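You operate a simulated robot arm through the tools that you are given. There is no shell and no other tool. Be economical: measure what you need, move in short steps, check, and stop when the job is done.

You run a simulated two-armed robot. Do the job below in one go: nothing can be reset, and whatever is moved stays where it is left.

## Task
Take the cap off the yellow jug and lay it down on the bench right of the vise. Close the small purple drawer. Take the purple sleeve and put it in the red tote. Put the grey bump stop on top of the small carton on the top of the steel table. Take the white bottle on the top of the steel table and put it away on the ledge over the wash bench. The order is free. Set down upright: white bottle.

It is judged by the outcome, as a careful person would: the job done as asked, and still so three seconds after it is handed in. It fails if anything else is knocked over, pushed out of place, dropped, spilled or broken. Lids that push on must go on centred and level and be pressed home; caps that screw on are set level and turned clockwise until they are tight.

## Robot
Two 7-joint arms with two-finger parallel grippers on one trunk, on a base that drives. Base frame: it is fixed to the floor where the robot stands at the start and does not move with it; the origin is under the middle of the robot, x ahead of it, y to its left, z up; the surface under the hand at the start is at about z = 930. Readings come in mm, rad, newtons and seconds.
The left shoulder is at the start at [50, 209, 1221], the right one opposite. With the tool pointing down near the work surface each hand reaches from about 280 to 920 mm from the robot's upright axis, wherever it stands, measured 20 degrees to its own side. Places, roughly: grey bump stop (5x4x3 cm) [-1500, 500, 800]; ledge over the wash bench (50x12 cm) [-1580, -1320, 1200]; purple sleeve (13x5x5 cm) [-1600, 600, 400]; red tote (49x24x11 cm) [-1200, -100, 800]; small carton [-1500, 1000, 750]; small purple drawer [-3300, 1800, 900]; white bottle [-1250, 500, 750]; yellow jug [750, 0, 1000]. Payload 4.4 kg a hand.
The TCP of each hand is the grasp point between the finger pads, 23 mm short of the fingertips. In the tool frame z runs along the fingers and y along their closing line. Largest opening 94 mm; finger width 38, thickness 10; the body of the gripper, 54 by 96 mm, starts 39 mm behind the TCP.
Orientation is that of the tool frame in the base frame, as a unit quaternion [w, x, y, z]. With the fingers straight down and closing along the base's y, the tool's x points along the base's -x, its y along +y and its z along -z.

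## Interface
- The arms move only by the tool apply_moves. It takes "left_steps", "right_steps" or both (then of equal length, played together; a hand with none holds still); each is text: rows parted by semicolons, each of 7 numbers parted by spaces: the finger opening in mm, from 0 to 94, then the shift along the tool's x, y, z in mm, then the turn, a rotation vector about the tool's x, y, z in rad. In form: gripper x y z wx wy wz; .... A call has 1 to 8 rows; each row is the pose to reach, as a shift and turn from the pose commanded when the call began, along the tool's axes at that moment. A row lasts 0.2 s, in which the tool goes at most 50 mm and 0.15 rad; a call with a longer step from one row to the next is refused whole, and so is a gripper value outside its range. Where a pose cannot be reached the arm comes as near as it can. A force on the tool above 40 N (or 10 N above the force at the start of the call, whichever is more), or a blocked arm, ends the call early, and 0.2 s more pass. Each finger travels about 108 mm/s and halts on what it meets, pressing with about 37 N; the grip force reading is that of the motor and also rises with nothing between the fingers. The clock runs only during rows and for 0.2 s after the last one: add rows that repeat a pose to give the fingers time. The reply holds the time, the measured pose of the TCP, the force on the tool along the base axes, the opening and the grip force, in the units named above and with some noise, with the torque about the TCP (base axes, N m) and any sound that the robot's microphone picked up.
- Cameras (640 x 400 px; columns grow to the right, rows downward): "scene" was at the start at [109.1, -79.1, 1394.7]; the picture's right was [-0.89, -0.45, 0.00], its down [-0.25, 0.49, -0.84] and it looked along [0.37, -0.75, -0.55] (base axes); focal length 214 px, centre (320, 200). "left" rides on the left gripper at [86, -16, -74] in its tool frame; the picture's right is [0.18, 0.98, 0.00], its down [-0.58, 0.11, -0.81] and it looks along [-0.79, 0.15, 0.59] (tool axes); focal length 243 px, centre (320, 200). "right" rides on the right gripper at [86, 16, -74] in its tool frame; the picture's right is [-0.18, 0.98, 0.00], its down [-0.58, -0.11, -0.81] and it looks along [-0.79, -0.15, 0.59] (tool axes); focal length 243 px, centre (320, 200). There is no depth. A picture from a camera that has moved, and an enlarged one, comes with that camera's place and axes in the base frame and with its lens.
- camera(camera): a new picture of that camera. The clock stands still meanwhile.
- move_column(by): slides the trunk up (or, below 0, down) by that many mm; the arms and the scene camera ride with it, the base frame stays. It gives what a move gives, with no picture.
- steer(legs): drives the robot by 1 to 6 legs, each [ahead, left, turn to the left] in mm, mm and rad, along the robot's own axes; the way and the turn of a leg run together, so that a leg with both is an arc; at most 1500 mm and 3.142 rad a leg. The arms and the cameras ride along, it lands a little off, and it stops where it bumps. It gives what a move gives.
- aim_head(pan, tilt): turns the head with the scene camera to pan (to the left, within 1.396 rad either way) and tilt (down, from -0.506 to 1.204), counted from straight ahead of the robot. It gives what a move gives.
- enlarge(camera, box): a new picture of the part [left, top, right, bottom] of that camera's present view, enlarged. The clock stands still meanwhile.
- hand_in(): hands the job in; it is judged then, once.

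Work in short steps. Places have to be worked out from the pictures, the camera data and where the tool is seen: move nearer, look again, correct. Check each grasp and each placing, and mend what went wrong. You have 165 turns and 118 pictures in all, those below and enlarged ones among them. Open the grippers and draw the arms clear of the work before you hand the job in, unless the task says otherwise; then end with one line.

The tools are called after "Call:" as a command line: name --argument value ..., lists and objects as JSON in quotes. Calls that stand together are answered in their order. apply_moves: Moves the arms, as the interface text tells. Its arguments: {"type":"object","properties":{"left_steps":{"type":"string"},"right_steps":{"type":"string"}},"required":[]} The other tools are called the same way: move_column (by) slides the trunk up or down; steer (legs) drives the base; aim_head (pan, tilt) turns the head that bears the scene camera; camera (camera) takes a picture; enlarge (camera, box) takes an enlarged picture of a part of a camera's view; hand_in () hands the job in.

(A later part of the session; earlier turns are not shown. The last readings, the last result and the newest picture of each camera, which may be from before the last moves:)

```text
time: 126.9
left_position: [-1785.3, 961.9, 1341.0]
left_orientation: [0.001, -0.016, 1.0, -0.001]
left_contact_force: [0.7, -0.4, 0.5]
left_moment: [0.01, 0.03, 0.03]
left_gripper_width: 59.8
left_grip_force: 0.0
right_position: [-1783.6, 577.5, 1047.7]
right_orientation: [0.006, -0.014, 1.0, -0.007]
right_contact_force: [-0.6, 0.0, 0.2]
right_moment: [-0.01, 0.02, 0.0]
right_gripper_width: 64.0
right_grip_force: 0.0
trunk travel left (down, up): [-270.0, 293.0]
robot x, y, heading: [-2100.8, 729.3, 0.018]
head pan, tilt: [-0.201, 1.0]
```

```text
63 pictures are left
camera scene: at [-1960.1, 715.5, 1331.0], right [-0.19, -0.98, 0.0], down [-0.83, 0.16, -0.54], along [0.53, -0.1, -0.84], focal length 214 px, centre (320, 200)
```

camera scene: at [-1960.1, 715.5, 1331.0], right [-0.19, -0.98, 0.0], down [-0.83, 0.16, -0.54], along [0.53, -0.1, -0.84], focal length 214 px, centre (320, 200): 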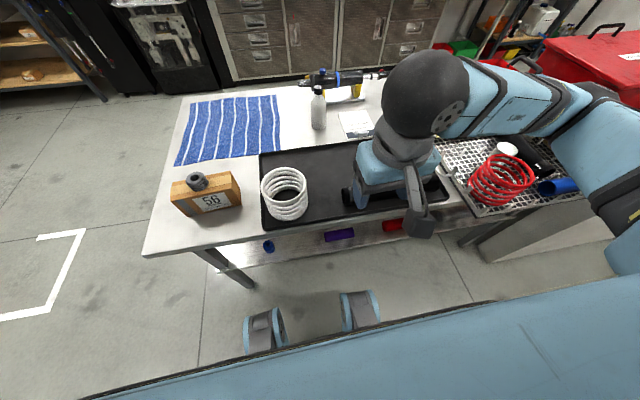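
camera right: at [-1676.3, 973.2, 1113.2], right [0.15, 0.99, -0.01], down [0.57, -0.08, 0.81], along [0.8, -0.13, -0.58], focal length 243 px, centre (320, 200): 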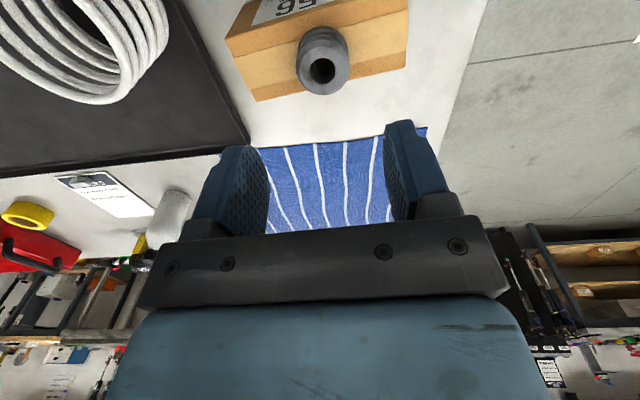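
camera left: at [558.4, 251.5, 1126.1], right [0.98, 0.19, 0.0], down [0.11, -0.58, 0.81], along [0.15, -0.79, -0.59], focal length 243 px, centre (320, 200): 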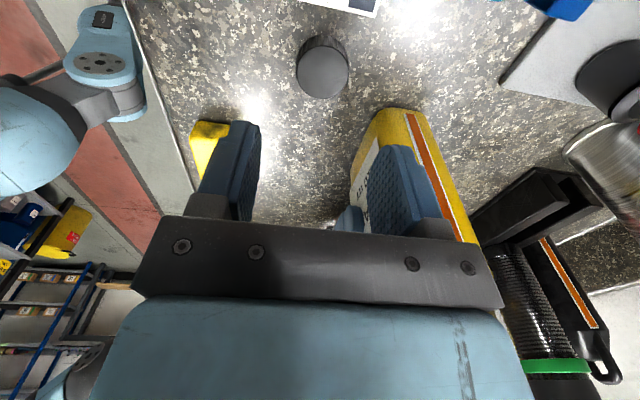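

I back off 80 mm for room, then turn the right hand so it closes along x.

Call:
steer --legs '[[-80, 0, 0]]'

Call:
apply_moves --right_steps "64 -5 0 0 0 0 0.14; 64 -10 0 0 0 0 0.28; 64 -15 0 0 0 0 0.42; 64 -15 0 0 0 0 0.56; 64 -15 0 0 0 0 0.7; 64 -15 0 0 0 0 0.84; 64 -15 0 0 0 0 0.98; 64 -15 0 0 0 0 1.12"

Call:
apply_moves --right_steps "64 0 0 0 0 0 0.14; 64 0 0 0 0 0 0.28; 64 0 0 0 0 0 0.42; 64 0 0 0 0 0 0.42"

Call:
apply_moves --right_steps "64 0 0 45 0 0 0; 64 0 0 90 0 0 0; 64 0 0 135 0 0 0; 64 0 0 180 0 0 0; 64 0 0 225 0 0 0; 64 0 0 270 0 0 0; 64 0 0 270 0 0 0"

Call:
camera --camera "scene"

Call:
camera --camera "right"

```text
time: 128.0
left_position: [-1865.2, 960.6, 1341.6]
left_orientation: [0.002, -0.017, 1.0, -0.001]
left_contact_force: [-0.9, -0.7, 0.0]
left_moment: [0.0, -0.03, -0.02]
left_gripper_width: 59.8
left_grip_force: 0.0
right_position: [-1862.5, 577.5, 1048.6]
right_orientation: [0.006, -0.016, 1.0, -0.007]
right_contact_force: [0.0, -0.2, 0.0]
right_moment: [0.01, 0.0, 0.0]
right_gripper_width: 64.0
right_grip_force: 0.1
trunk travel left (down, up): [-270.0, 293.0]
robot x, y, heading: [-2177.7, 724.2, 0.011]
head pan, tilt: [-0.201, 1.0]
```

```text
time: 129.8
left_position: [-1864.0, 959.6, 1342.1]
left_orientation: [0.001, -0.017, 1.0, -0.001]
left_contact_force: [-0.3, -0.2, 0.5]
left_moment: [0.03, 0.0, -0.02]
left_gripper_width: 60.0
left_grip_force: 0.1
right_position: [-1849.0, 578.3, 1047.5]
right_orientation: [0.009, 0.519, 0.855, -0.003]
right_contact_force: [0.6, 0.1, 0.0]
right_moment: [0.03, 0.0, 0.03]
right_gripper_width: 64.2
right_grip_force: 0.1
trunk travel left (down, up): [-270.0, 293.0]
robot x, y, heading: [-2177.9, 724.3, 0.015]
head pan, tilt: [-0.201, 1.0]
```

```text
time: 130.8
left_position: [-1864.7, 960.1, 1341.8]
left_orientation: [0.001, -0.016, 1.0, -0.001]
left_contact_force: [0.3, -0.4, -1.0]
left_moment: [0.02, -0.02, 0.02]
left_gripper_width: 60.1
left_grip_force: 0.0
right_position: [-1847.8, 577.5, 1047.9]
right_orientation: [0.009, 0.686, 0.727, -0.001]
right_contact_force: [-0.2, -0.7, -0.1]
right_moment: [0.04, 0.0, -0.03]
right_gripper_width: 64.0
right_grip_force: 0.1
trunk travel left (down, up): [-270.0, 293.0]
robot x, y, heading: [-2178.0, 724.8, 0.011]
head pan, tilt: [-0.201, 1.0]
```

```text
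time: 132.4
left_position: [-1864.9, 959.1, 1341.6]
left_orientation: [0.001, -0.016, 1.0, -0.001]
left_contact_force: [-0.4, 0.9, -0.1]
left_moment: [0.04, -0.01, -0.01]
left_gripper_width: 60.1
left_grip_force: 0.1
right_position: [-1845.1, 572.8, 779.4]
right_orientation: [0.009, 0.686, 0.727, 0.0]
right_contact_force: [0.0, 0.2, 0.0]
right_moment: [0.0, -0.02, 0.01]
right_gripper_width: 63.9
right_grip_force: 0.0
trunk travel left (down, up): [-270.0, 293.0]
robot x, y, heading: [-2178.1, 724.9, 0.012]
head pan, tilt: [-0.201, 1.0]
```

```text
62 pictures are left
camera scene: at [-2040.3, 714.6, 1331.0], right [-0.19, -0.98, 0.0], down [-0.83, 0.16, -0.54], along [0.53, -0.1, -0.84], focal length 214 px, centre (320, 200)
```

scene: 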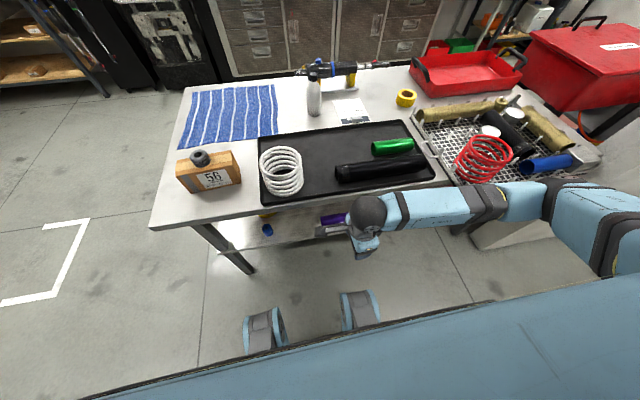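

```text
61 pictures are left
camera right: at [-1836.3, 661.1, 851.9], right [0.99, -0.12, 0.01], down [-0.08, -0.58, 0.81], along [-0.09, -0.81, -0.58], focal length 243 px, centre (320, 200)
```

right: 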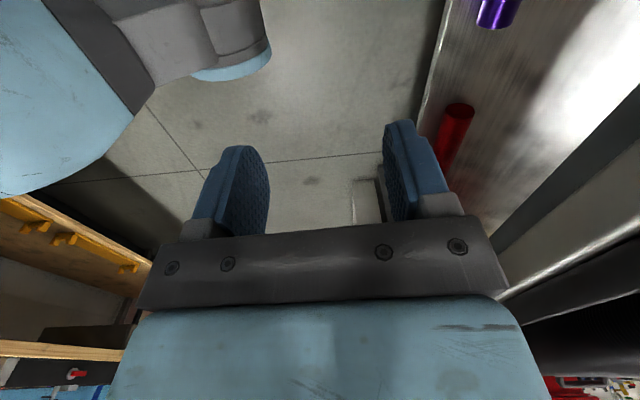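

Now tilt the hand 0.5 rad toward the table and lower in front of the shelf opening.

Call:
apply_moves --right_steps "64 -3 0 40 -0.12 0 0.02; 64 -6 10 80 -0.24 0 0.04; 64 -9 25 115 -0.36 0 0.06; 64 -12 45 145 -0.48 0 0.06; 64 -15 65 165 -0.5 0 0.06; 64 -18 84 180 -0.5 0 0.06; 64 -18 84 180 -0.5 0 0.06"

Call:
camera --camera "right"

Call:
enlarge --camera "scene" --box '[240, 150, 440, 290]'

```text
time: 134.0
left_position: [-1865.4, 958.5, 1342.4]
left_orientation: [0.002, -0.016, 1.0, 0.0]
left_contact_force: [-0.1, 0.1, 0.3]
left_moment: [0.02, -0.01, 0.01]
left_gripper_width: 60.0
left_grip_force: 0.0
right_position: [-1783.9, 561.3, 616.0]
right_orientation: [0.173, 0.684, 0.689, 0.164]
right_contact_force: [-0.4, -0.3, 0.0]
right_moment: [-0.01, -0.02, 0.02]
right_gripper_width: 64.2
right_grip_force: 0.1
right hand out of reach, approached as far as the arm can: row 4, 5, 6, 7
trunk travel left (down, up): [-270.0, 293.0]
robot x, y, heading: [-2178.4, 723.3, 0.009]
head pan, tilt: [-0.201, 1.0]
```

```text
60 pictures are left
camera right: at [-1805.9, 648.2, 688.8], right [0.87, -0.18, 0.46], down [-0.47, -0.58, 0.67], along [0.14, -0.8, -0.58], focal length 243 px, centre (320, 200)
```

right: 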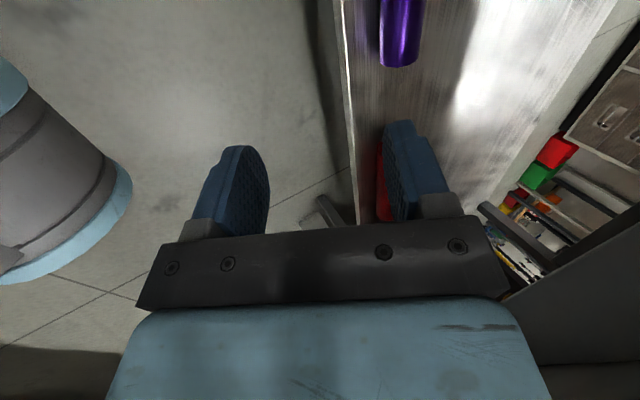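

```text
2.86 times, centred on (340, 220) of scene
camera zoom: at [-2040.9, 712.9, 1331.1], right [-0.19, -0.98, 0.0], down [-0.83, 0.16, -0.54], along [0.53, -0.1, -0.84], focal length 613 px, centre (263, 143)
```

zoom: 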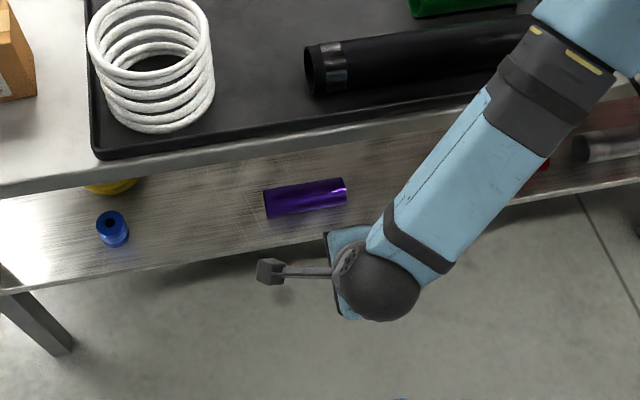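

The sleeve spans y 490–623 at x≈−1596. The hand is at its reach limit low down, so I lower the trunk 130 mm.

Call:
move_column --by -100

Call:
camera --camera "scene"

Call:
camera --camera "right"

```text
time: 135.3
left_position: [-1865.6, 960.1, 1242.0]
left_orientation: [0.002, -0.017, 1.0, -0.001]
left_contact_force: [-0.3, -1.8, 0.2]
left_moment: [0.04, -0.02, 0.04]
left_gripper_width: 60.0
left_grip_force: 0.1
right_position: [-1783.9, 562.1, 515.9]
right_orientation: [0.172, 0.684, 0.69, 0.163]
right_contact_force: [0.0, -0.5, 0.9]
right_moment: [-0.01, 0.01, 0.02]
right_gripper_width: 64.0
right_grip_force: 0.0
trunk travel left (down, up): [-170.0, 393.0]
robot x, y, heading: [-2178.4, 725.6, 0.014]
head pan, tilt: [-0.201, 1.0]
```

```text
58 pictures are left
camera scene: at [-2040.5, 714.3, 1231.0], right [-0.19, -0.98, 0.0], down [-0.83, 0.16, -0.54], along [0.53, -0.1, -0.84], focal length 214 px, centre (320, 200)
```

scene: 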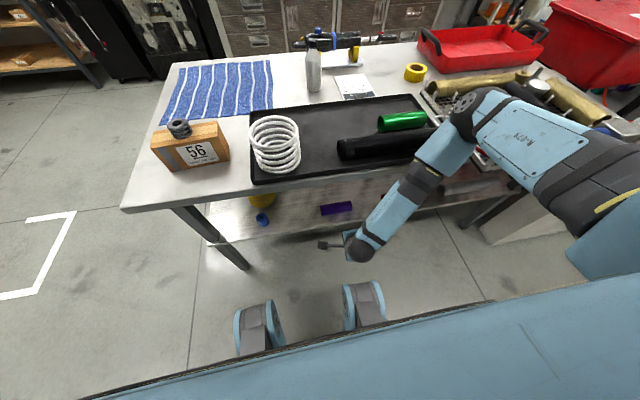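

```text
57 pictures are left
camera right: at [-1806.0, 649.1, 588.9], right [0.87, -0.17, 0.46], down [-0.47, -0.57, 0.67], along [0.14, -0.8, -0.58], focal length 243 px, centre (320, 200)
```

right: 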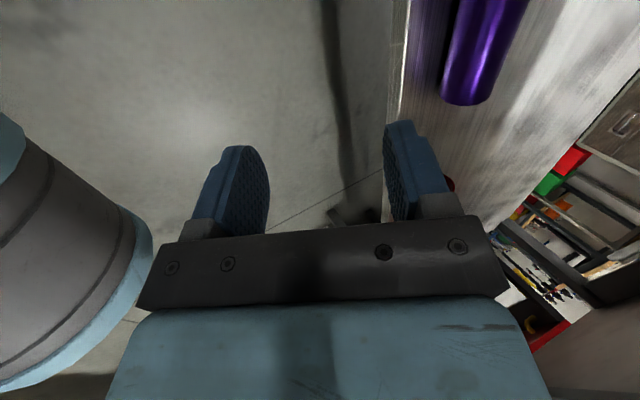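

Elbow is clear. I slide the hand under the table edge on the approach line (to about (−1660, 556, 545)) and look.

Call:
apply_moves --right_steps "64 -2 40 8 0 0 0; 64 -4 80 18 0 0 0; 64 -6 123 31 0 0 0; 64 -6 123 31 0 0 0"

Call:
camera --camera "scene"

Call:
camera --camera "right"

```text
time: 136.3
left_position: [-1865.2, 960.0, 1241.7]
left_orientation: [0.001, -0.017, 1.0, -0.001]
left_contact_force: [0.0, -0.1, 0.8]
left_moment: [-0.02, 0.01, 0.01]
left_gripper_width: 59.7
left_grip_force: 0.1
right_position: [-1659.1, 555.3, 545.0]
right_orientation: [0.172, 0.684, 0.69, 0.163]
right_contact_force: [-0.2, 0.6, 0.1]
right_moment: [-0.01, 0.01, -0.04]
right_gripper_width: 63.9
right_grip_force: 0.2
trunk travel left (down, up): [-170.0, 393.0]
robot x, y, heading: [-2177.2, 727.9, 0.016]
head pan, tilt: [-0.201, 1.0]
```

```text
56 pictures are left
camera scene: at [-2040.4, 714.5, 1231.0], right [-0.19, -0.98, 0.0], down [-0.83, 0.16, -0.54], along [0.53, -0.1, -0.84], focal length 214 px, centre (320, 200)
```

scene: 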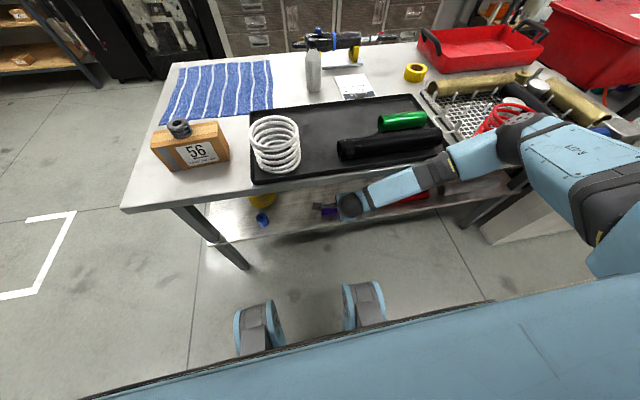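

```text
55 pictures are left
camera right: at [-1681.8, 643.1, 617.6], right [0.87, -0.17, 0.46], down [-0.47, -0.57, 0.67], along [0.14, -0.8, -0.58], focal length 243 px, centre (320, 200)
```

right: 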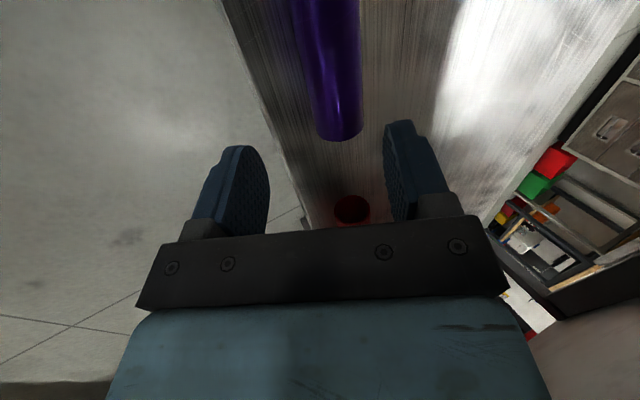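

The offset to the sleeve is ~6 mm across and ~100 mm along. I use the trunk for the descent to keep the forearm off the table edge: −45 mm, then 28 mm forward, and look.

Call:
move_column --by -45

Call:
apply_moves --right_steps "60 0 14 7 0 0 0; 56 0 26 13 0 0 0; 56 0 26 13 0 0 0"

Call:
camera --camera "right"

```text
time: 137.2
left_position: [-1875.9, 967.3, 1200.8]
left_orientation: [0.007, -0.016, 1.0, -0.005]
left_contact_force: [0.2, -0.3, -0.5]
left_moment: [0.02, 0.0, 0.0]
left_gripper_width: 60.2
left_grip_force: 0.0
right_position: [-1660.9, 553.6, 512.5]
right_orientation: [0.182, 0.684, 0.686, 0.165]
right_contact_force: [-0.4, 0.7, 0.1]
right_moment: [0.0, 0.04, 0.0]
right_gripper_width: 63.7
right_grip_force: 0.0
trunk travel left (down, up): [-125.0, 438.0]
robot x, y, heading: [-2176.6, 729.1, 0.014]
head pan, tilt: [-0.201, 1.0]
```

```text
time: 138.0
left_position: [-1880.0, 975.0, 1198.9]
left_orientation: [0.008, -0.017, 1.0, -0.008]
left_contact_force: [0.3, -0.2, 0.8]
left_moment: [-0.02, 0.0, 0.0]
left_gripper_width: 59.9
left_grip_force: 0.0
right_position: [-1631.7, 562.7, 515.3]
right_orientation: [0.185, 0.681, 0.689, 0.166]
right_contact_force: [-0.2, -0.2, -0.4]
right_moment: [-0.04, -0.04, 0.02]
right_gripper_width: 56.0
right_grip_force: 0.0
trunk travel left (down, up): [-125.0, 438.0]
robot x, y, heading: [-2180.8, 725.2, 0.01]
head pan, tilt: [-0.201, 1.0]
```

```text
54 pictures are left
camera right: at [-1654.1, 649.5, 586.7], right [0.86, -0.17, 0.48], down [-0.48, -0.57, 0.67], along [0.16, -0.81, -0.57], focal length 243 px, centre (320, 200)
```

right: 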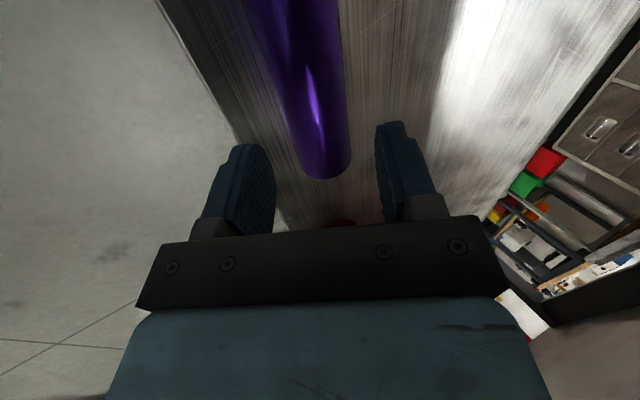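

The readings suggest the right forearm is pressing on something (the trunk flexed). I raise 25 mm and look.

Call:
move_column --by 25

Call:
aim_head --pan -0.6 --tilt 0.95

Call:
camera --camera "scene"

```text
time: 138.7
left_position: [-1868.4, 963.0, 1220.1]
left_orientation: [0.004, -0.017, 1.0, -0.003]
left_contact_force: [-0.5, 0.1, -0.8]
left_moment: [0.01, 0.02, 0.01]
left_gripper_width: 59.9
left_grip_force: 0.1
right_position: [-1638.7, 561.1, 522.7]
right_orientation: [0.171, 0.682, 0.692, 0.162]
right_contact_force: [-0.9, 0.2, -0.2]
right_moment: [0.03, -0.01, -0.03]
right_gripper_width: 55.9
right_grip_force: 0.0
trunk travel left (down, up): [-150.0, 413.0]
robot x, y, heading: [-2181.0, 725.0, 0.016]
head pan, tilt: [-0.201, 1.0]
```

```text
time: 139.6
left_position: [-1867.5, 962.4, 1221.4]
left_orientation: [0.004, -0.017, 1.0, -0.002]
left_contact_force: [-0.2, -0.6, -1.1]
left_moment: [-0.02, 0.0, -0.02]
left_gripper_width: 59.9
left_grip_force: 0.1
right_position: [-1638.8, 558.9, 522.8]
right_orientation: [0.17, 0.683, 0.692, 0.16]
right_contact_force: [0.1, 0.0, 0.6]
right_moment: [-0.02, 0.0, 0.0]
right_gripper_width: 56.1
right_grip_force: 0.1
trunk travel left (down, up): [-150.0, 413.0]
robot x, y, heading: [-2177.6, 729.7, 0.012]
head pan, tilt: [-0.6, 0.949]
```

```text
53 pictures are left
camera scene: at [-2051.7, 690.1, 1214.9], right [-0.55, -0.83, 0.0], down [-0.68, 0.45, -0.59], along [0.49, -0.32, -0.81], focal length 214 px, centre (320, 200)
```

scene: 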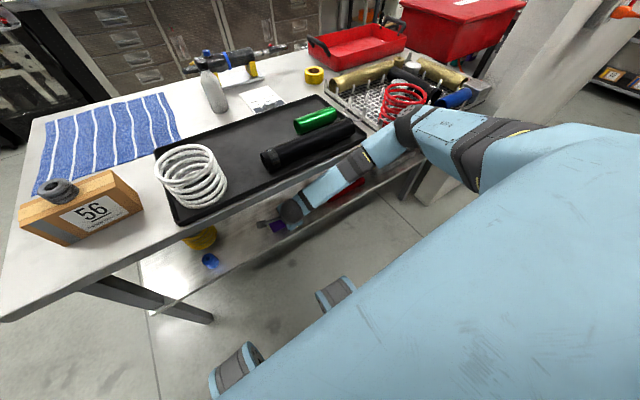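

The forearm rubs the table edge because it comes in steeply. I withdraw the hand, lower the trunk fully, and come in flatter.

Call:
apply_moves --right_steps "56 0 -30 -15 0 0 0; 56 0 -65 -32 0 0 0; 56 0 -100 -50 0 0 0; 56 0 -135 -70 0 0 0; 56 0 -130 -95 0 0 0; 56 0 -120 -120 0 0 0; 56 0 -120 -120 0 0 0"

Call:
move_column --by -150

Call:
camera --camera "scene"

```text
time: 141.2
left_position: [-1865.2, 958.8, 1221.7]
left_orientation: [0.002, -0.017, 1.0, -0.001]
left_contact_force: [0.2, -0.7, -0.6]
left_moment: [0.01, -0.01, -0.01]
left_gripper_width: 60.2
left_grip_force: 0.0
right_position: [-1793.2, 556.9, 577.4]
right_orientation: [0.173, 0.685, 0.689, 0.162]
right_contact_force: [0.7, 0.5, -0.4]
right_moment: [-0.01, -0.01, 0.0]
right_gripper_width: 56.3
right_grip_force: 0.0
trunk travel left (down, up): [-150.0, 413.0]
robot x, y, heading: [-2180.6, 726.7, 0.014]
head pan, tilt: [-0.6, 0.949]
```

```text
time: 142.9
left_position: [-1911.4, 992.3, 1082.1]
left_orientation: [0.02, -0.011, 1.0, -0.019]
left_contact_force: [-0.3, 0.4, -0.1]
left_moment: [-0.02, 0.01, 0.0]
left_gripper_width: 59.8
left_grip_force: 0.0
right_position: [-1794.2, 560.9, 475.2]
right_orientation: [0.22, 0.678, 0.679, 0.178]
right_contact_force: [0.3, 0.6, 0.0]
right_moment: [-0.04, 0.02, 0.0]
right_gripper_width: 56.1
right_grip_force: 0.0
trunk travel left (down, up): [-7.0, 556.0]
robot x, y, heading: [-2200.8, 732.3, -0.0]
head pan, tilt: [-0.6, 0.949]
stopped: the force on the tool passed its limit at 70 N (the readings are from after the stop); the commanded pose is now the measured one
```

```text
52 pictures are left
camera scene: at [-2097.9, 720.8, 1079.1], right [-0.56, -0.83, 0.01], down [-0.65, 0.44, -0.62], along [0.51, -0.36, -0.78], focal length 214 px, centre (320, 200)
```

scene: 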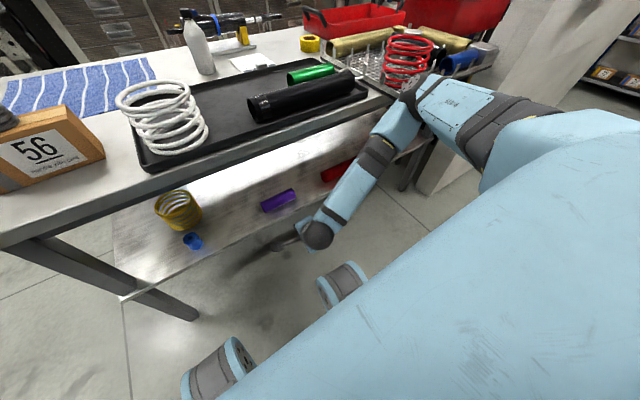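

The elbow came down on the table edge. I raise the trunk high right away and check that nothing moved.

Call:
move_column --by 100

Call:
move_column --by 380

Call:
camera --camera "scene"

```text
time: 144.3
left_position: [-1873.5, 959.4, 1177.9]
left_orientation: [0.003, -0.013, 1.0, -0.001]
left_contact_force: [-0.5, -0.3, 0.1]
left_moment: [0.0, -0.02, -0.04]
left_gripper_width: 60.1
left_grip_force: 0.1
right_position: [-1786.1, 551.0, 545.9]
right_orientation: [0.189, 0.686, 0.682, 0.17]
right_contact_force: [-0.4, -0.6, -0.3]
right_moment: [-0.01, -0.01, 0.01]
right_gripper_width: 56.1
right_grip_force: 0.0
trunk travel left (down, up): [-107.0, 456.0]
robot x, y, heading: [-2191.7, 730.1, 0.002]
head pan, tilt: [-0.6, 0.949]
```

```text
time: 147.9
left_position: [-1874.7, 960.1, 1558.5]
left_orientation: [0.001, -0.013, 1.0, -0.001]
left_contact_force: [-0.1, -0.2, 0.0]
left_moment: [0.0, 0.0, 0.02]
left_gripper_width: 60.0
left_grip_force: 0.0
right_position: [-1790.3, 551.5, 926.0]
right_orientation: [0.189, 0.686, 0.681, 0.171]
right_contact_force: [-0.8, -0.5, 0.6]
right_moment: [0.03, -0.04, -0.02]
right_gripper_width: 56.1
right_grip_force: 0.1
trunk travel left (down, up): [-487.0, 76.0]
robot x, y, heading: [-2190.9, 728.3, 0.007]
head pan, tilt: [-0.6, 0.949]
```

```text
51 pictures are left
camera scene: at [-2060.6, 688.4, 1551.8], right [-0.56, -0.83, 0.0], down [-0.67, 0.46, -0.58], along [0.48, -0.33, -0.81], focal length 214 px, centre (320, 200)
```

scene: 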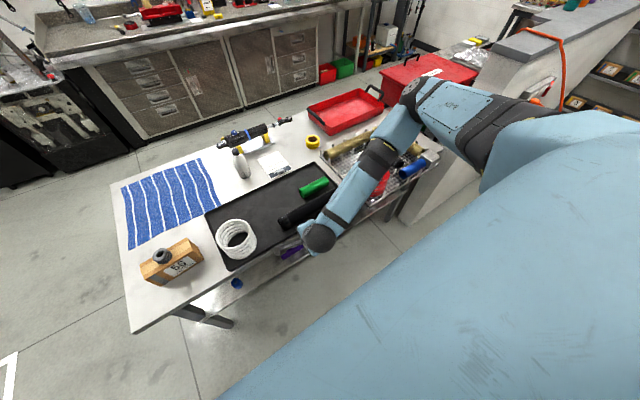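

Nothing on the table moved. I reposition: turn the robot right by 0.8 rad and shift, so the right elbow points away from the table.

Call:
steer --legs '[[0, 0, -0.807], [-11, 235, 0]]'

Call:
apply_moves --right_steps "56 0 0 0 0 0.06 -0.12; 56 0 0 0 0 0.12 -0.24; 56 0 0 0 0 0.18 -0.36; 56 0 0 0 0 0.24 -0.48; 56 0 0 0 0 0.30 -0.59; 56 0 0 0 0 0.36 -0.70; 56 0 0 0 0 0.37 -0.71"

Call:
aim_head --pan 0.4 --tilt 1.0

Call:
camera --camera "scene"

```text
time: 152.7
left_position: [-1643.9, 830.9, 1558.6]
left_orientation: [0.001, 0.381, 0.924, 0.0]
left_contact_force: [0.5, 0.3, -0.1]
left_moment: [0.01, -0.01, -0.01]
left_gripper_width: 60.0
left_grip_force: 0.0
right_position: [-1879.3, 488.2, 923.8]
right_orientation: [0.241, 0.899, 0.358, 0.083]
right_contact_force: [0.6, 1.0, -0.3]
right_moment: [0.03, 0.04, 0.01]
right_gripper_width: 56.1
right_grip_force: 0.0
trunk travel left (down, up): [-487.0, 76.0]
robot x, y, heading: [-2029.0, 896.2, -0.807]
head pan, tilt: [-0.6, 0.949]
```

```text
time: 154.3
left_position: [-1638.7, 833.4, 1556.7]
left_orientation: [-0.001, 0.381, 0.925, -0.001]
left_contact_force: [0.4, 0.0, -0.7]
left_moment: [-0.01, 0.01, 0.0]
left_gripper_width: 60.0
left_grip_force: 0.1
right_position: [-1877.4, 488.5, 925.5]
right_orientation: [0.185, 0.688, 0.684, 0.154]
right_contact_force: [0.5, 0.2, 0.1]
right_moment: [-0.02, 0.05, -0.01]
right_gripper_width: 56.0
right_grip_force: 0.0
right hand out of reach, approached as far as the arm can: row 2, 3, 4
trunk travel left (down, up): [-487.0, 76.0]
robot x, y, heading: [-2028.8, 900.8, -0.804]
head pan, tilt: [-0.6, 0.949]
```

```text
time: 155.6
left_position: [-1643.7, 831.4, 1559.2]
left_orientation: [0.001, 0.381, 0.925, 0.0]
left_contact_force: [0.7, 0.0, 0.4]
left_moment: [0.0, 0.01, 0.02]
left_gripper_width: 60.2
left_grip_force: 0.0
right_position: [-1879.4, 488.6, 924.0]
right_orientation: [0.186, 0.689, 0.683, 0.155]
right_contact_force: [0.4, -0.2, 0.8]
right_moment: [0.01, 0.0, -0.01]
right_gripper_width: 56.0
right_grip_force: 0.1
trunk travel left (down, up): [-487.0, 76.0]
robot x, y, heading: [-2029.6, 902.0, -0.802]
head pan, tilt: [0.4, 1.0]
```

```text
50 pictures are left
camera scene: at [-1915.8, 824.7, 1548.3], right [-0.39, -0.92, 0.0], down [-0.77, 0.33, -0.54], along [0.5, -0.21, -0.84], focal length 214 px, centre (320, 200)
```

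scene: 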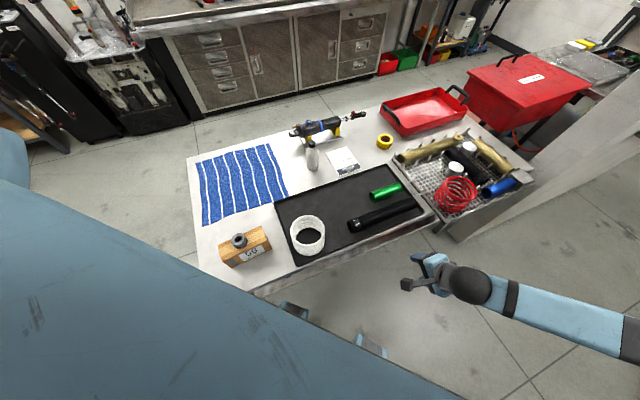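

The forearm now points away from the table. I lower the trunk 300 mm.

Call:
move_column --by -300

Call:
camera --camera "scene"

```text
time: 158.6
left_position: [-1643.2, 833.8, 1258.7]
left_orientation: [0.0, 0.38, 0.925, 0.0]
left_contact_force: [-0.4, 0.2, 1.0]
left_moment: [-0.02, -0.02, -0.03]
left_gripper_width: 60.1
left_grip_force: 0.1
right_position: [-1879.6, 487.7, 625.4]
right_orientation: [0.186, 0.689, 0.683, 0.155]
right_contact_force: [-0.3, 0.2, 0.4]
right_moment: [-0.03, 0.01, 0.02]
right_gripper_width: 56.0
right_grip_force: 0.1
trunk travel left (down, up): [-187.0, 376.0]
robot x, y, heading: [-2029.4, 900.1, -0.805]
head pan, tilt: [0.4, 1.0]
```

```text
49 pictures are left
camera scene: at [-1915.5, 825.0, 1248.3], right [-0.39, -0.92, 0.0], down [-0.77, 0.33, -0.54], along [0.5, -0.21, -0.84], focal length 214 px, centre (320, 200)
```

scene: 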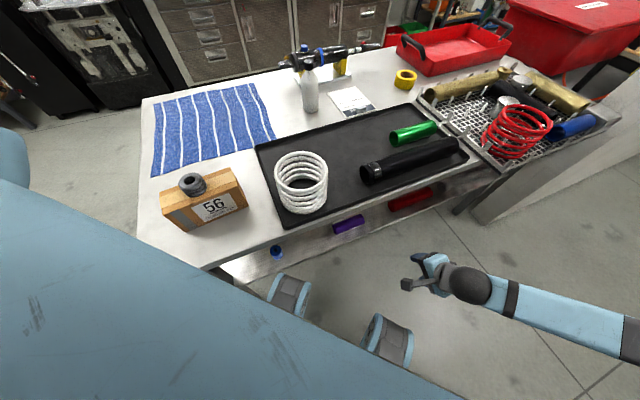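

I bring the hand in to the approach point (−1660, 556, 545) under the table edge.

Call:
apply_moves --right_steps "56 12 26 28 0 0 0; 56 25 52 57 0 0 0; 56 38 78 85 0 0 0; 56 50 104 114 0 0 0; 56 63 131 142 0 0 0; 56 75 157 171 0 0 0; 56 75 157 171 0 0 0"

Call:
camera --camera "right"

Call:
camera --camera "scene"

```text
time: 160.2
left_position: [-1643.9, 831.3, 1258.5]
left_orientation: [0.001, 0.381, 0.925, 0.0]
left_contact_force: [0.4, 0.0, 0.0]
left_moment: [0.01, 0.02, -0.01]
left_gripper_width: 59.9
left_grip_force: 0.1
right_position: [-1658.8, 555.9, 544.3]
right_orientation: [0.186, 0.689, 0.683, 0.155]
right_contact_force: [0.5, 0.0, -0.2]
right_moment: [-0.02, -0.01, 0.02]
right_gripper_width: 56.1
right_grip_force: 0.0
trunk travel left (down, up): [-187.0, 376.0]
robot x, y, heading: [-2029.5, 903.3, -0.802]
head pan, tilt: [0.4, 1.0]
```

```text
48 pictures are left
camera right: at [-1678.3, 644.0, 614.4], right [0.87, -0.18, 0.47], down [-0.48, -0.55, 0.68], along [0.13, -0.82, -0.56], focal length 243 px, centre (320, 200)
```

right: 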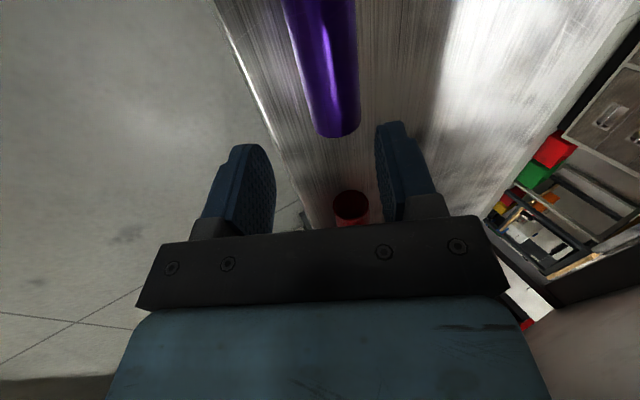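

```text
47 pictures are left
camera scene: at [-1915.9, 824.8, 1248.3], right [-0.39, -0.92, 0.0], down [-0.77, 0.33, -0.54], along [0.5, -0.21, -0.84], focal length 214 px, centre (320, 200)
```

scene: 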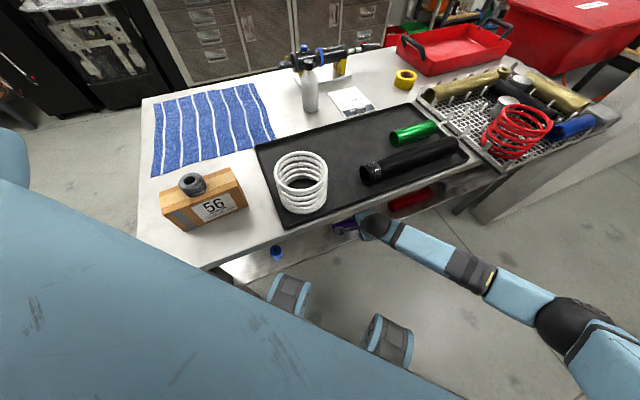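

Forearm is well clear. I steepen the hand a little (0.15 rad) and come to 75 mm above the sleeve along the approach.

Call:
apply_moves --right_steps "56 1 5 15 0.05 0 0; 56 2 10 30 0.1 0 0; 56 2 15.5 43 0.15 0 0; 56 2 15.5 43 0.15 0 0"

Call:
camera --camera "right"

```text
time: 161.2
left_position: [-1642.2, 832.3, 1259.4]
left_orientation: [0.002, 0.381, 0.925, 0.0]
left_contact_force: [-0.1, 0.0, 0.4]
left_moment: [-0.01, 0.0, 0.0]
left_gripper_width: 60.1
left_grip_force: 0.1
right_position: [-1625.3, 555.9, 513.1]
right_orientation: [0.134, 0.701, 0.693, 0.103]
right_contact_force: [-0.1, 0.4, -0.1]
right_moment: [-0.02, -0.02, -0.04]
right_gripper_width: 56.0
right_grip_force: 0.1
trunk travel left (down, up): [-187.0, 376.0]
robot x, y, heading: [-2028.2, 899.9, -0.8]
head pan, tilt: [0.4, 1.0]
```

```text
46 pictures are left
camera right: at [-1634.1, 645.0, 585.6], right [0.92, -0.19, 0.33], down [-0.38, -0.55, 0.75], along [0.04, -0.82, -0.58], focal length 243 px, centre (320, 200)
```

right: 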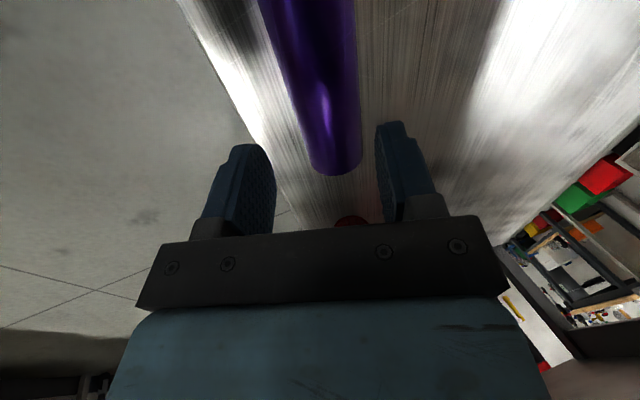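

Laterally aligned with the hand axis. I advance along the fingers, 50 mm then creeping.

Call:
apply_moves --right_steps "58 0 0 20 0 0 0; 58 0 0 38 0 0 0; 58 0 0 50 0 0 0; 58 0 0 56 0 0 0; 58 0 0 56 0 0 0"

Call:
camera --camera "right"

```text
time: 162.4
left_position: [-1642.4, 832.2, 1258.8]
left_orientation: [0.0, 0.381, 0.925, -0.001]
left_contact_force: [0.3, -0.1, -0.8]
left_moment: [0.02, 0.0, 0.0]
left_gripper_width: 60.1
left_grip_force: 0.0
right_position: [-1605.8, 553.9, 460.2]
right_orientation: [0.133, 0.701, 0.693, 0.104]
right_contact_force: [0.6, 0.1, -1.2]
right_moment: [0.02, 0.03, 0.0]
right_gripper_width: 57.8
right_grip_force: 0.1
trunk travel left (down, up): [-187.0, 376.0]
robot x, y, heading: [-2028.9, 901.9, -0.806]
head pan, tilt: [0.4, 1.0]
```

```text
45 pictures are left
camera right: at [-1615.9, 643.1, 532.9], right [0.92, -0.19, 0.33], down [-0.38, -0.55, 0.75], along [0.04, -0.82, -0.58], focal length 243 px, centre (320, 200)
```

right: 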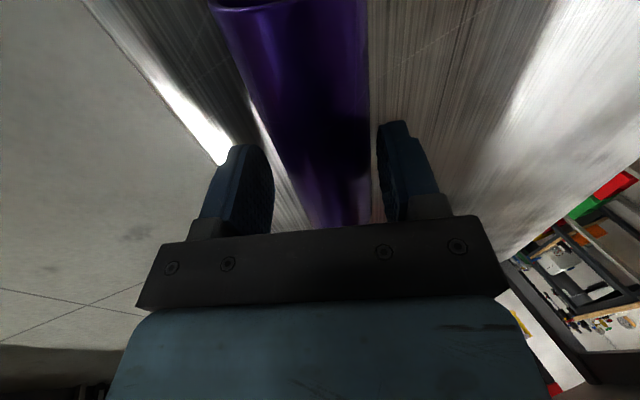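

The fingers straddle the sleeve. Creep 6 mm further, then close.

Call:
apply_moves --right_steps "58 0 0 2 0 0 0; 58 0 0 4 0 0 0; 58 0 0 6 0 0 0; 58 0 0 6 0 0 0"

Call:
apply_moves --right_steps "50 0 0 0 0 0 0; 42 0 0 0 0 0 0; 35 0 0 0 0 0 0; 32 0 0 0 0 0 0; 32 0 0 0 0 0 0"

Call:
camera --camera "right"

```text
time: 163.4
left_position: [-1643.4, 832.4, 1260.3]
left_orientation: [0.002, 0.381, 0.925, -0.001]
left_contact_force: [-0.2, -0.2, 0.4]
left_moment: [0.01, -0.03, 0.01]
left_gripper_width: 60.2
left_grip_force: 0.0
right_position: [-1605.5, 553.2, 455.9]
right_orientation: [0.134, 0.702, 0.692, 0.102]
right_contact_force: [-2.4, -1.7, 4.8]
right_moment: [0.03, 0.23, 0.07]
right_gripper_width: 58.5
right_grip_force: 0.6
trunk travel left (down, up): [-187.0, 376.0]
robot x, y, heading: [-2027.9, 898.7, -0.804]
head pan, tilt: [0.4, 1.0]
```

```text
time: 164.6
left_position: [-1642.9, 832.7, 1259.7]
left_orientation: [0.001, 0.381, 0.925, -0.001]
left_contact_force: [-0.4, 0.2, 0.5]
left_moment: [-0.03, -0.01, 0.02]
left_gripper_width: 59.8
left_grip_force: 0.0
right_position: [-1606.3, 553.6, 454.6]
right_orientation: [0.134, 0.7, 0.694, 0.103]
right_contact_force: [1.3, 0.8, 0.6]
right_moment: [-0.17, -0.06, 0.05]
right_gripper_width: 44.2
right_grip_force: 37.0
trunk travel left (down, up): [-187.0, 376.0]
robot x, y, heading: [-2025.8, 901.5, -0.799]
head pan, tilt: [0.4, 1.0]
```

```text
44 pictures are left
camera right: at [-1613.9, 642.6, 527.8], right [0.92, -0.19, 0.33], down [-0.38, -0.55, 0.75], along [0.04, -0.82, -0.58], focal length 243 px, centre (320, 200)
```

right: 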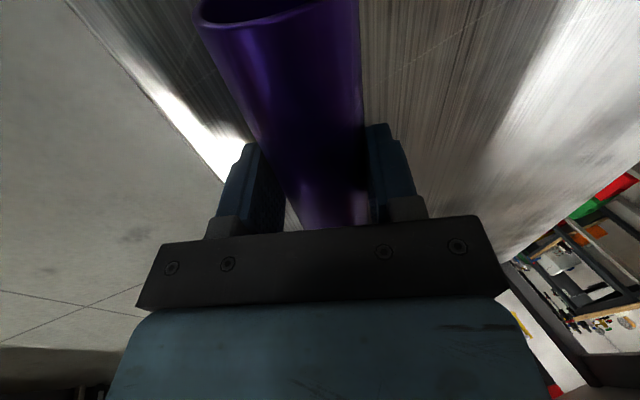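

Gripped (44 mm). I lift along the approach axis and withdraw from under the table.

Call:
apply_moves --right_steps "32 0 0 -15 0 0 0; 32 0 0 -40 0 0 0; 32 0 0 -70 0 0 0; 32 0 0 -70 0 0 0"

Call:
apply_moves --right_steps "32 -10 -28 -27 0 0 0; 32 -20 -56 -55 0 0 0; 32 -30 -84 -82 0 0 0; 32 -40 -112 -110 0 0 0; 32 -50 -140 -138 0 0 0; 32 -61 -168 -165 0 0 0; 32 -73 -196 -193 0 0 0"

Call:
camera --camera "scene"

```text
time: 165.6
left_position: [-1643.4, 833.1, 1258.2]
left_orientation: [0.001, 0.38, 0.925, -0.001]
left_contact_force: [0.1, -0.3, -0.6]
left_moment: [0.02, 0.0, -0.02]
left_gripper_width: 59.9
left_grip_force: 0.0
right_position: [-1628.4, 556.0, 521.5]
right_orientation: [0.133, 0.701, 0.693, 0.102]
right_contact_force: [-0.7, -1.1, -1.3]
right_moment: [-0.05, 0.0, -0.01]
right_gripper_width: 44.3
right_grip_force: 36.9
trunk travel left (down, up): [-187.0, 376.0]
robot x, y, heading: [-2027.9, 901.1, -0.805]
head pan, tilt: [0.4, 1.0]
```

```text
time: 167.2
left_position: [-1643.2, 831.8, 1258.7]
left_orientation: [0.002, 0.381, 0.925, -0.001]
left_contact_force: [-0.3, -0.3, 0.6]
left_moment: [0.0, -0.03, -0.03]
left_gripper_width: 60.0
left_grip_force: 0.1
right_position: [-1878.8, 494.6, 642.0]
right_orientation: [0.134, 0.7, 0.694, 0.104]
right_contact_force: [-0.6, 0.1, -1.8]
right_moment: [-0.05, 0.03, 0.03]
right_gripper_width: 43.9
right_grip_force: 37.4
trunk travel left (down, up): [-187.0, 376.0]
robot x, y, heading: [-2028.6, 899.5, -0.805]
head pan, tilt: [0.4, 1.0]
```

```text
43 pictures are left
camera scene: at [-1916.2, 825.0, 1248.3], right [-0.39, -0.92, 0.0], down [-0.77, 0.33, -0.54], along [0.5, -0.21, -0.84], focal length 214 px, centre (320, 200)
```

scene: 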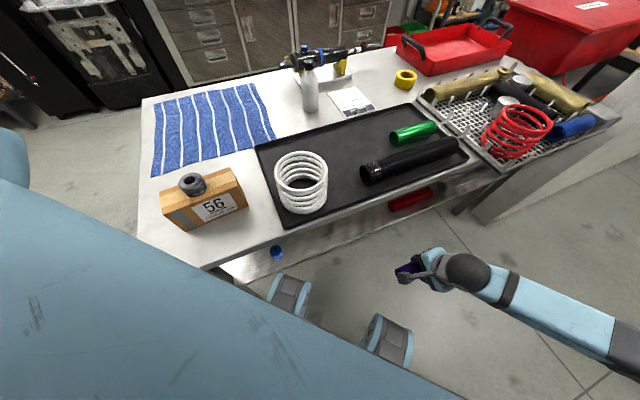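

Sleeve secured. I raise the trunk 300, back off to the open corner and turn toward the drawer to look.

Call:
move_column --by 300

Call:
steer --legs '[[-392, 169, 0], [0, 0, -1.5], [0, 0, -1.3]]'

Call:
aim_head --pan 0 --tilt 0.5

Call:
camera --camera "scene"

```text
time: 170.2
left_position: [-1642.7, 832.7, 1559.1]
left_orientation: [0.001, 0.38, 0.925, -0.001]
left_contact_force: [-0.3, -0.3, 0.2]
left_moment: [0.02, 0.01, 0.01]
left_gripper_width: 60.3
left_grip_force: 0.0
right_position: [-1877.5, 492.5, 941.5]
right_orientation: [0.133, 0.701, 0.693, 0.104]
right_contact_force: [0.1, -0.2, -1.7]
right_moment: [0.0, 0.02, 0.02]
right_gripper_width: 44.2
right_grip_force: 37.3
trunk travel left (down, up): [-487.0, 76.0]
robot x, y, heading: [-2030.9, 899.0, -0.799]
head pan, tilt: [0.4, 1.0]
```

```text
time: 179.7
left_position: [-2563.4, 1228.8, 1558.2]
left_orientation: [-0.001, 0.977, -0.215, 0.0]
left_contact_force: [0.3, -0.5, 0.0]
left_moment: [-0.01, 0.0, 0.0]
left_gripper_width: 59.9
left_grip_force: 0.0
right_position: [-2459.2, 1627.8, 942.2]
right_orientation: [0.126, 0.804, -0.57, -0.113]
right_contact_force: [0.1, -0.3, -1.7]
right_moment: [-0.01, 0.0, 0.0]
right_gripper_width: 44.0
right_grip_force: 37.2
trunk travel left (down, up): [-487.0, 76.0]
robot x, y, heading: [-2176.6, 1298.6, 2.689]
head pan, tilt: [0.4, 1.0]
```

```text
time: 180.6
left_position: [-2564.3, 1230.2, 1559.3]
left_orientation: [-0.002, 0.977, -0.215, -0.001]
left_contact_force: [-0.9, 0.1, -0.1]
left_moment: [0.0, -0.01, 0.03]
left_gripper_width: 60.2
left_grip_force: 0.0
right_position: [-2459.0, 1628.2, 941.1]
right_orientation: [0.125, 0.804, -0.57, -0.113]
right_contact_force: [-0.1, -0.1, -2.4]
right_moment: [0.01, -0.02, -0.01]
right_gripper_width: 43.9
right_grip_force: 36.7
trunk travel left (down, up): [-487.0, 76.0]
robot x, y, heading: [-2178.2, 1297.4, 2.689]
head pan, tilt: [0.0, 0.499]
```

```text
42 pictures are left
camera scene: at [-2319.0, 1367.2, 1589.3], right [0.44, 0.9, 0.0], down [0.43, -0.21, -0.88], along [-0.79, 0.38, -0.48], focal length 214 px, centre (320, 200)
```

scene: 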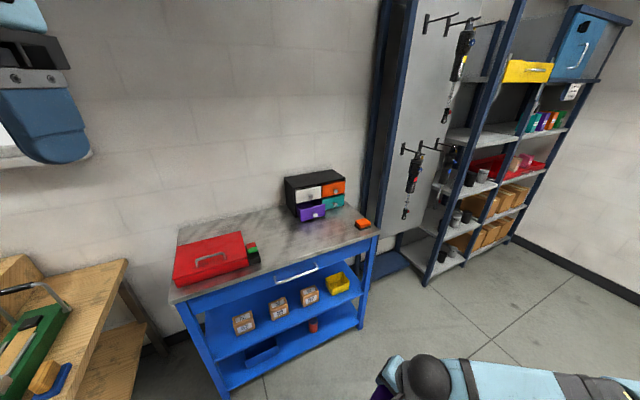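

The drawer cabinet stands on the blue cart; purple drawer pulled out. I enlarge it.

Call:
enlarge --camera "scene" --box '[265, 160, 385, 250]'

```text
4.44 times, centred on (325, 205) of scene
camera zoom: at [-2319.0, 1367.2, 1589.3], right [0.44, 0.9, 0.0], down [0.43, -0.21, -0.88], along [-0.79, 0.38, -0.48], focal length 953 px, centre (298, 178)
```

zoom: 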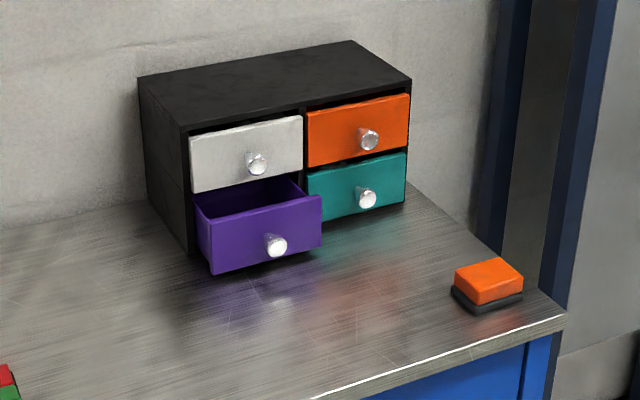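

Drawer knob ≈(−3297, 1804, 900). I lift the right hand for clearance and drive to face the cart with the left arm in line.

Call:
apply_moves --right_steps "32 -2 16 -47 0 0 0; 32 -4 32 -94 0 0 0; 32 -6 49 -141 0 0 0; 32 -6 49 -141 0 0 0"

Call:
steer --legs '[[705, -440, 0], [0, 0, 0.4526]]'

Call:
aim_head --pan 0.2 --tilt 0.75

Call:
camera --camera "scene"

```text
time: 181.6
left_position: [-2564.0, 1230.4, 1558.8]
left_orientation: [0.0, 0.977, -0.215, 0.0]
left_contact_force: [-0.4, -0.4, 0.1]
left_moment: [-0.02, 0.03, -0.01]
left_gripper_width: 60.1
left_grip_force: 0.2
right_position: [-2459.3, 1628.9, 1090.6]
right_orientation: [0.126, 0.805, -0.569, -0.112]
right_contact_force: [-0.4, 0.1, -1.7]
right_moment: [-0.02, -0.03, 0.03]
right_gripper_width: 44.0
right_grip_force: 36.6
trunk travel left (down, up): [-487.0, 76.0]
robot x, y, heading: [-2175.9, 1295.8, 2.691]
head pan, tilt: [0.0, 0.499]
```

```text
time: 187.3
left_position: [-2934.0, 1774.0, 1558.6]
left_orientation: [0.0, 1.0, 0.006, -0.001]
left_contact_force: [0.7, 0.2, -0.1]
left_moment: [0.01, 0.0, 0.01]
left_gripper_width: 60.0
left_grip_force: 0.2
right_position: [-3011.3, 2179.4, 1090.5]
right_orientation: [0.147, 0.91, -0.379, -0.083]
right_contact_force: [0.7, 0.5, -2.6]
right_moment: [0.0, 0.0, -0.01]
right_gripper_width: 43.7
right_grip_force: 36.9
trunk travel left (down, up): [-487.0, 76.0]
robot x, y, heading: [-2611.5, 1998.2, 3.129]
head pan, tilt: [0.0, 0.499]
```

```text
time: 188.1
left_position: [-2933.0, 1773.5, 1558.3]
left_orientation: [0.0, 1.0, 0.006, -0.001]
left_contact_force: [0.7, -0.3, 0.6]
left_moment: [0.0, 0.02, 0.01]
left_gripper_width: 60.3
left_grip_force: 0.0
right_position: [-3009.8, 2178.0, 1090.6]
right_orientation: [0.147, 0.91, -0.379, -0.083]
right_contact_force: [-1.4, 0.4, -1.7]
right_moment: [0.02, -0.02, -0.02]
right_gripper_width: 43.9
right_grip_force: 37.1
trunk travel left (down, up): [-487.0, 76.0]
robot x, y, heading: [-2610.3, 2002.3, 3.132]
head pan, tilt: [0.201, 0.75]
```

```text
40 pictures are left
camera scene: at [-2761.6, 1985.4, 1567.4], right [-0.19, 0.98, 0.0], down [0.67, 0.13, -0.73], along [-0.72, -0.14, -0.68], focal length 214 px, centre (320, 200)
```

scene: 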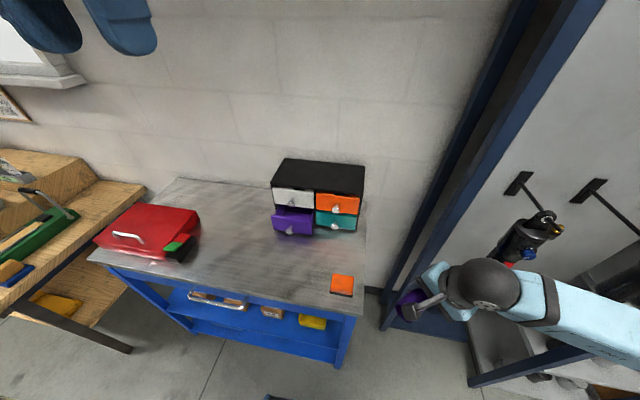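

Knob triangulates to (−3244, 1780, 938). I close the left gripper, tilt it 45° forward and lower it in front of the drawer.

Call:
apply_moves --left_steps "40 -5 -1 40 0 -0.13 0; 20 -10 -2 80 0 -0.26 0; 0 -20 -3 120 0 -0.39 0; 0 -30 -4 160 0 -0.52 0; 0 -40 -5 200 0 -0.65 0; 0 -50 -6 245 0 -0.785 0; 0 -60 -7 290 0 -0.785 0; 0 -60 -7 290 0 -0.785 0"

Call:
camera --camera "left"

```text
time: 189.9
left_position: [-3059.9, 1802.7, 1259.8]
left_orientation: [0.002, 0.924, 0.005, -0.383]
left_contact_force: [0.0, 0.5, 0.6]
left_moment: [0.06, 0.04, 0.02]
left_gripper_width: 0.0
left_grip_force: 36.8
left hand out of reach, approached as far as the arm can: row 4, 5, 6, 7, 8
right_position: [-3010.4, 2179.3, 1092.1]
right_orientation: [0.147, 0.91, -0.379, -0.082]
right_contact_force: [0.2, -0.9, -1.9]
right_moment: [0.04, -0.01, 0.0]
right_gripper_width: 43.9
right_grip_force: 37.7
trunk travel left (down, up): [-487.0, 76.0]
robot x, y, heading: [-2610.4, 1995.8, 3.129]
head pan, tilt: [0.201, 0.75]
```

```text
39 pictures are left
camera left: at [-2946.9, 1819.3, 1249.7], right [0.14, -0.98, -0.13], down [0.16, -0.11, 0.98], along [-0.98, -0.16, 0.14], focal length 243 px, centre (320, 200)
```

left: 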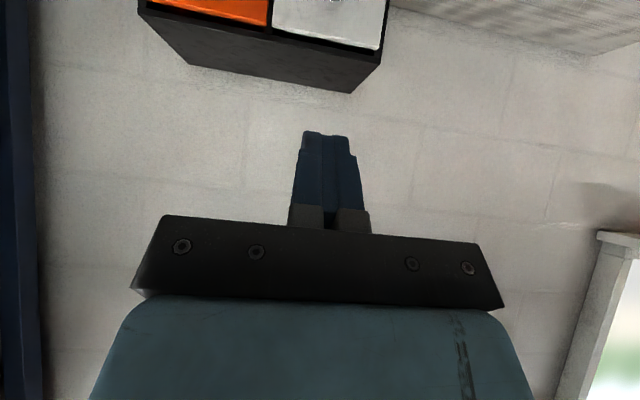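

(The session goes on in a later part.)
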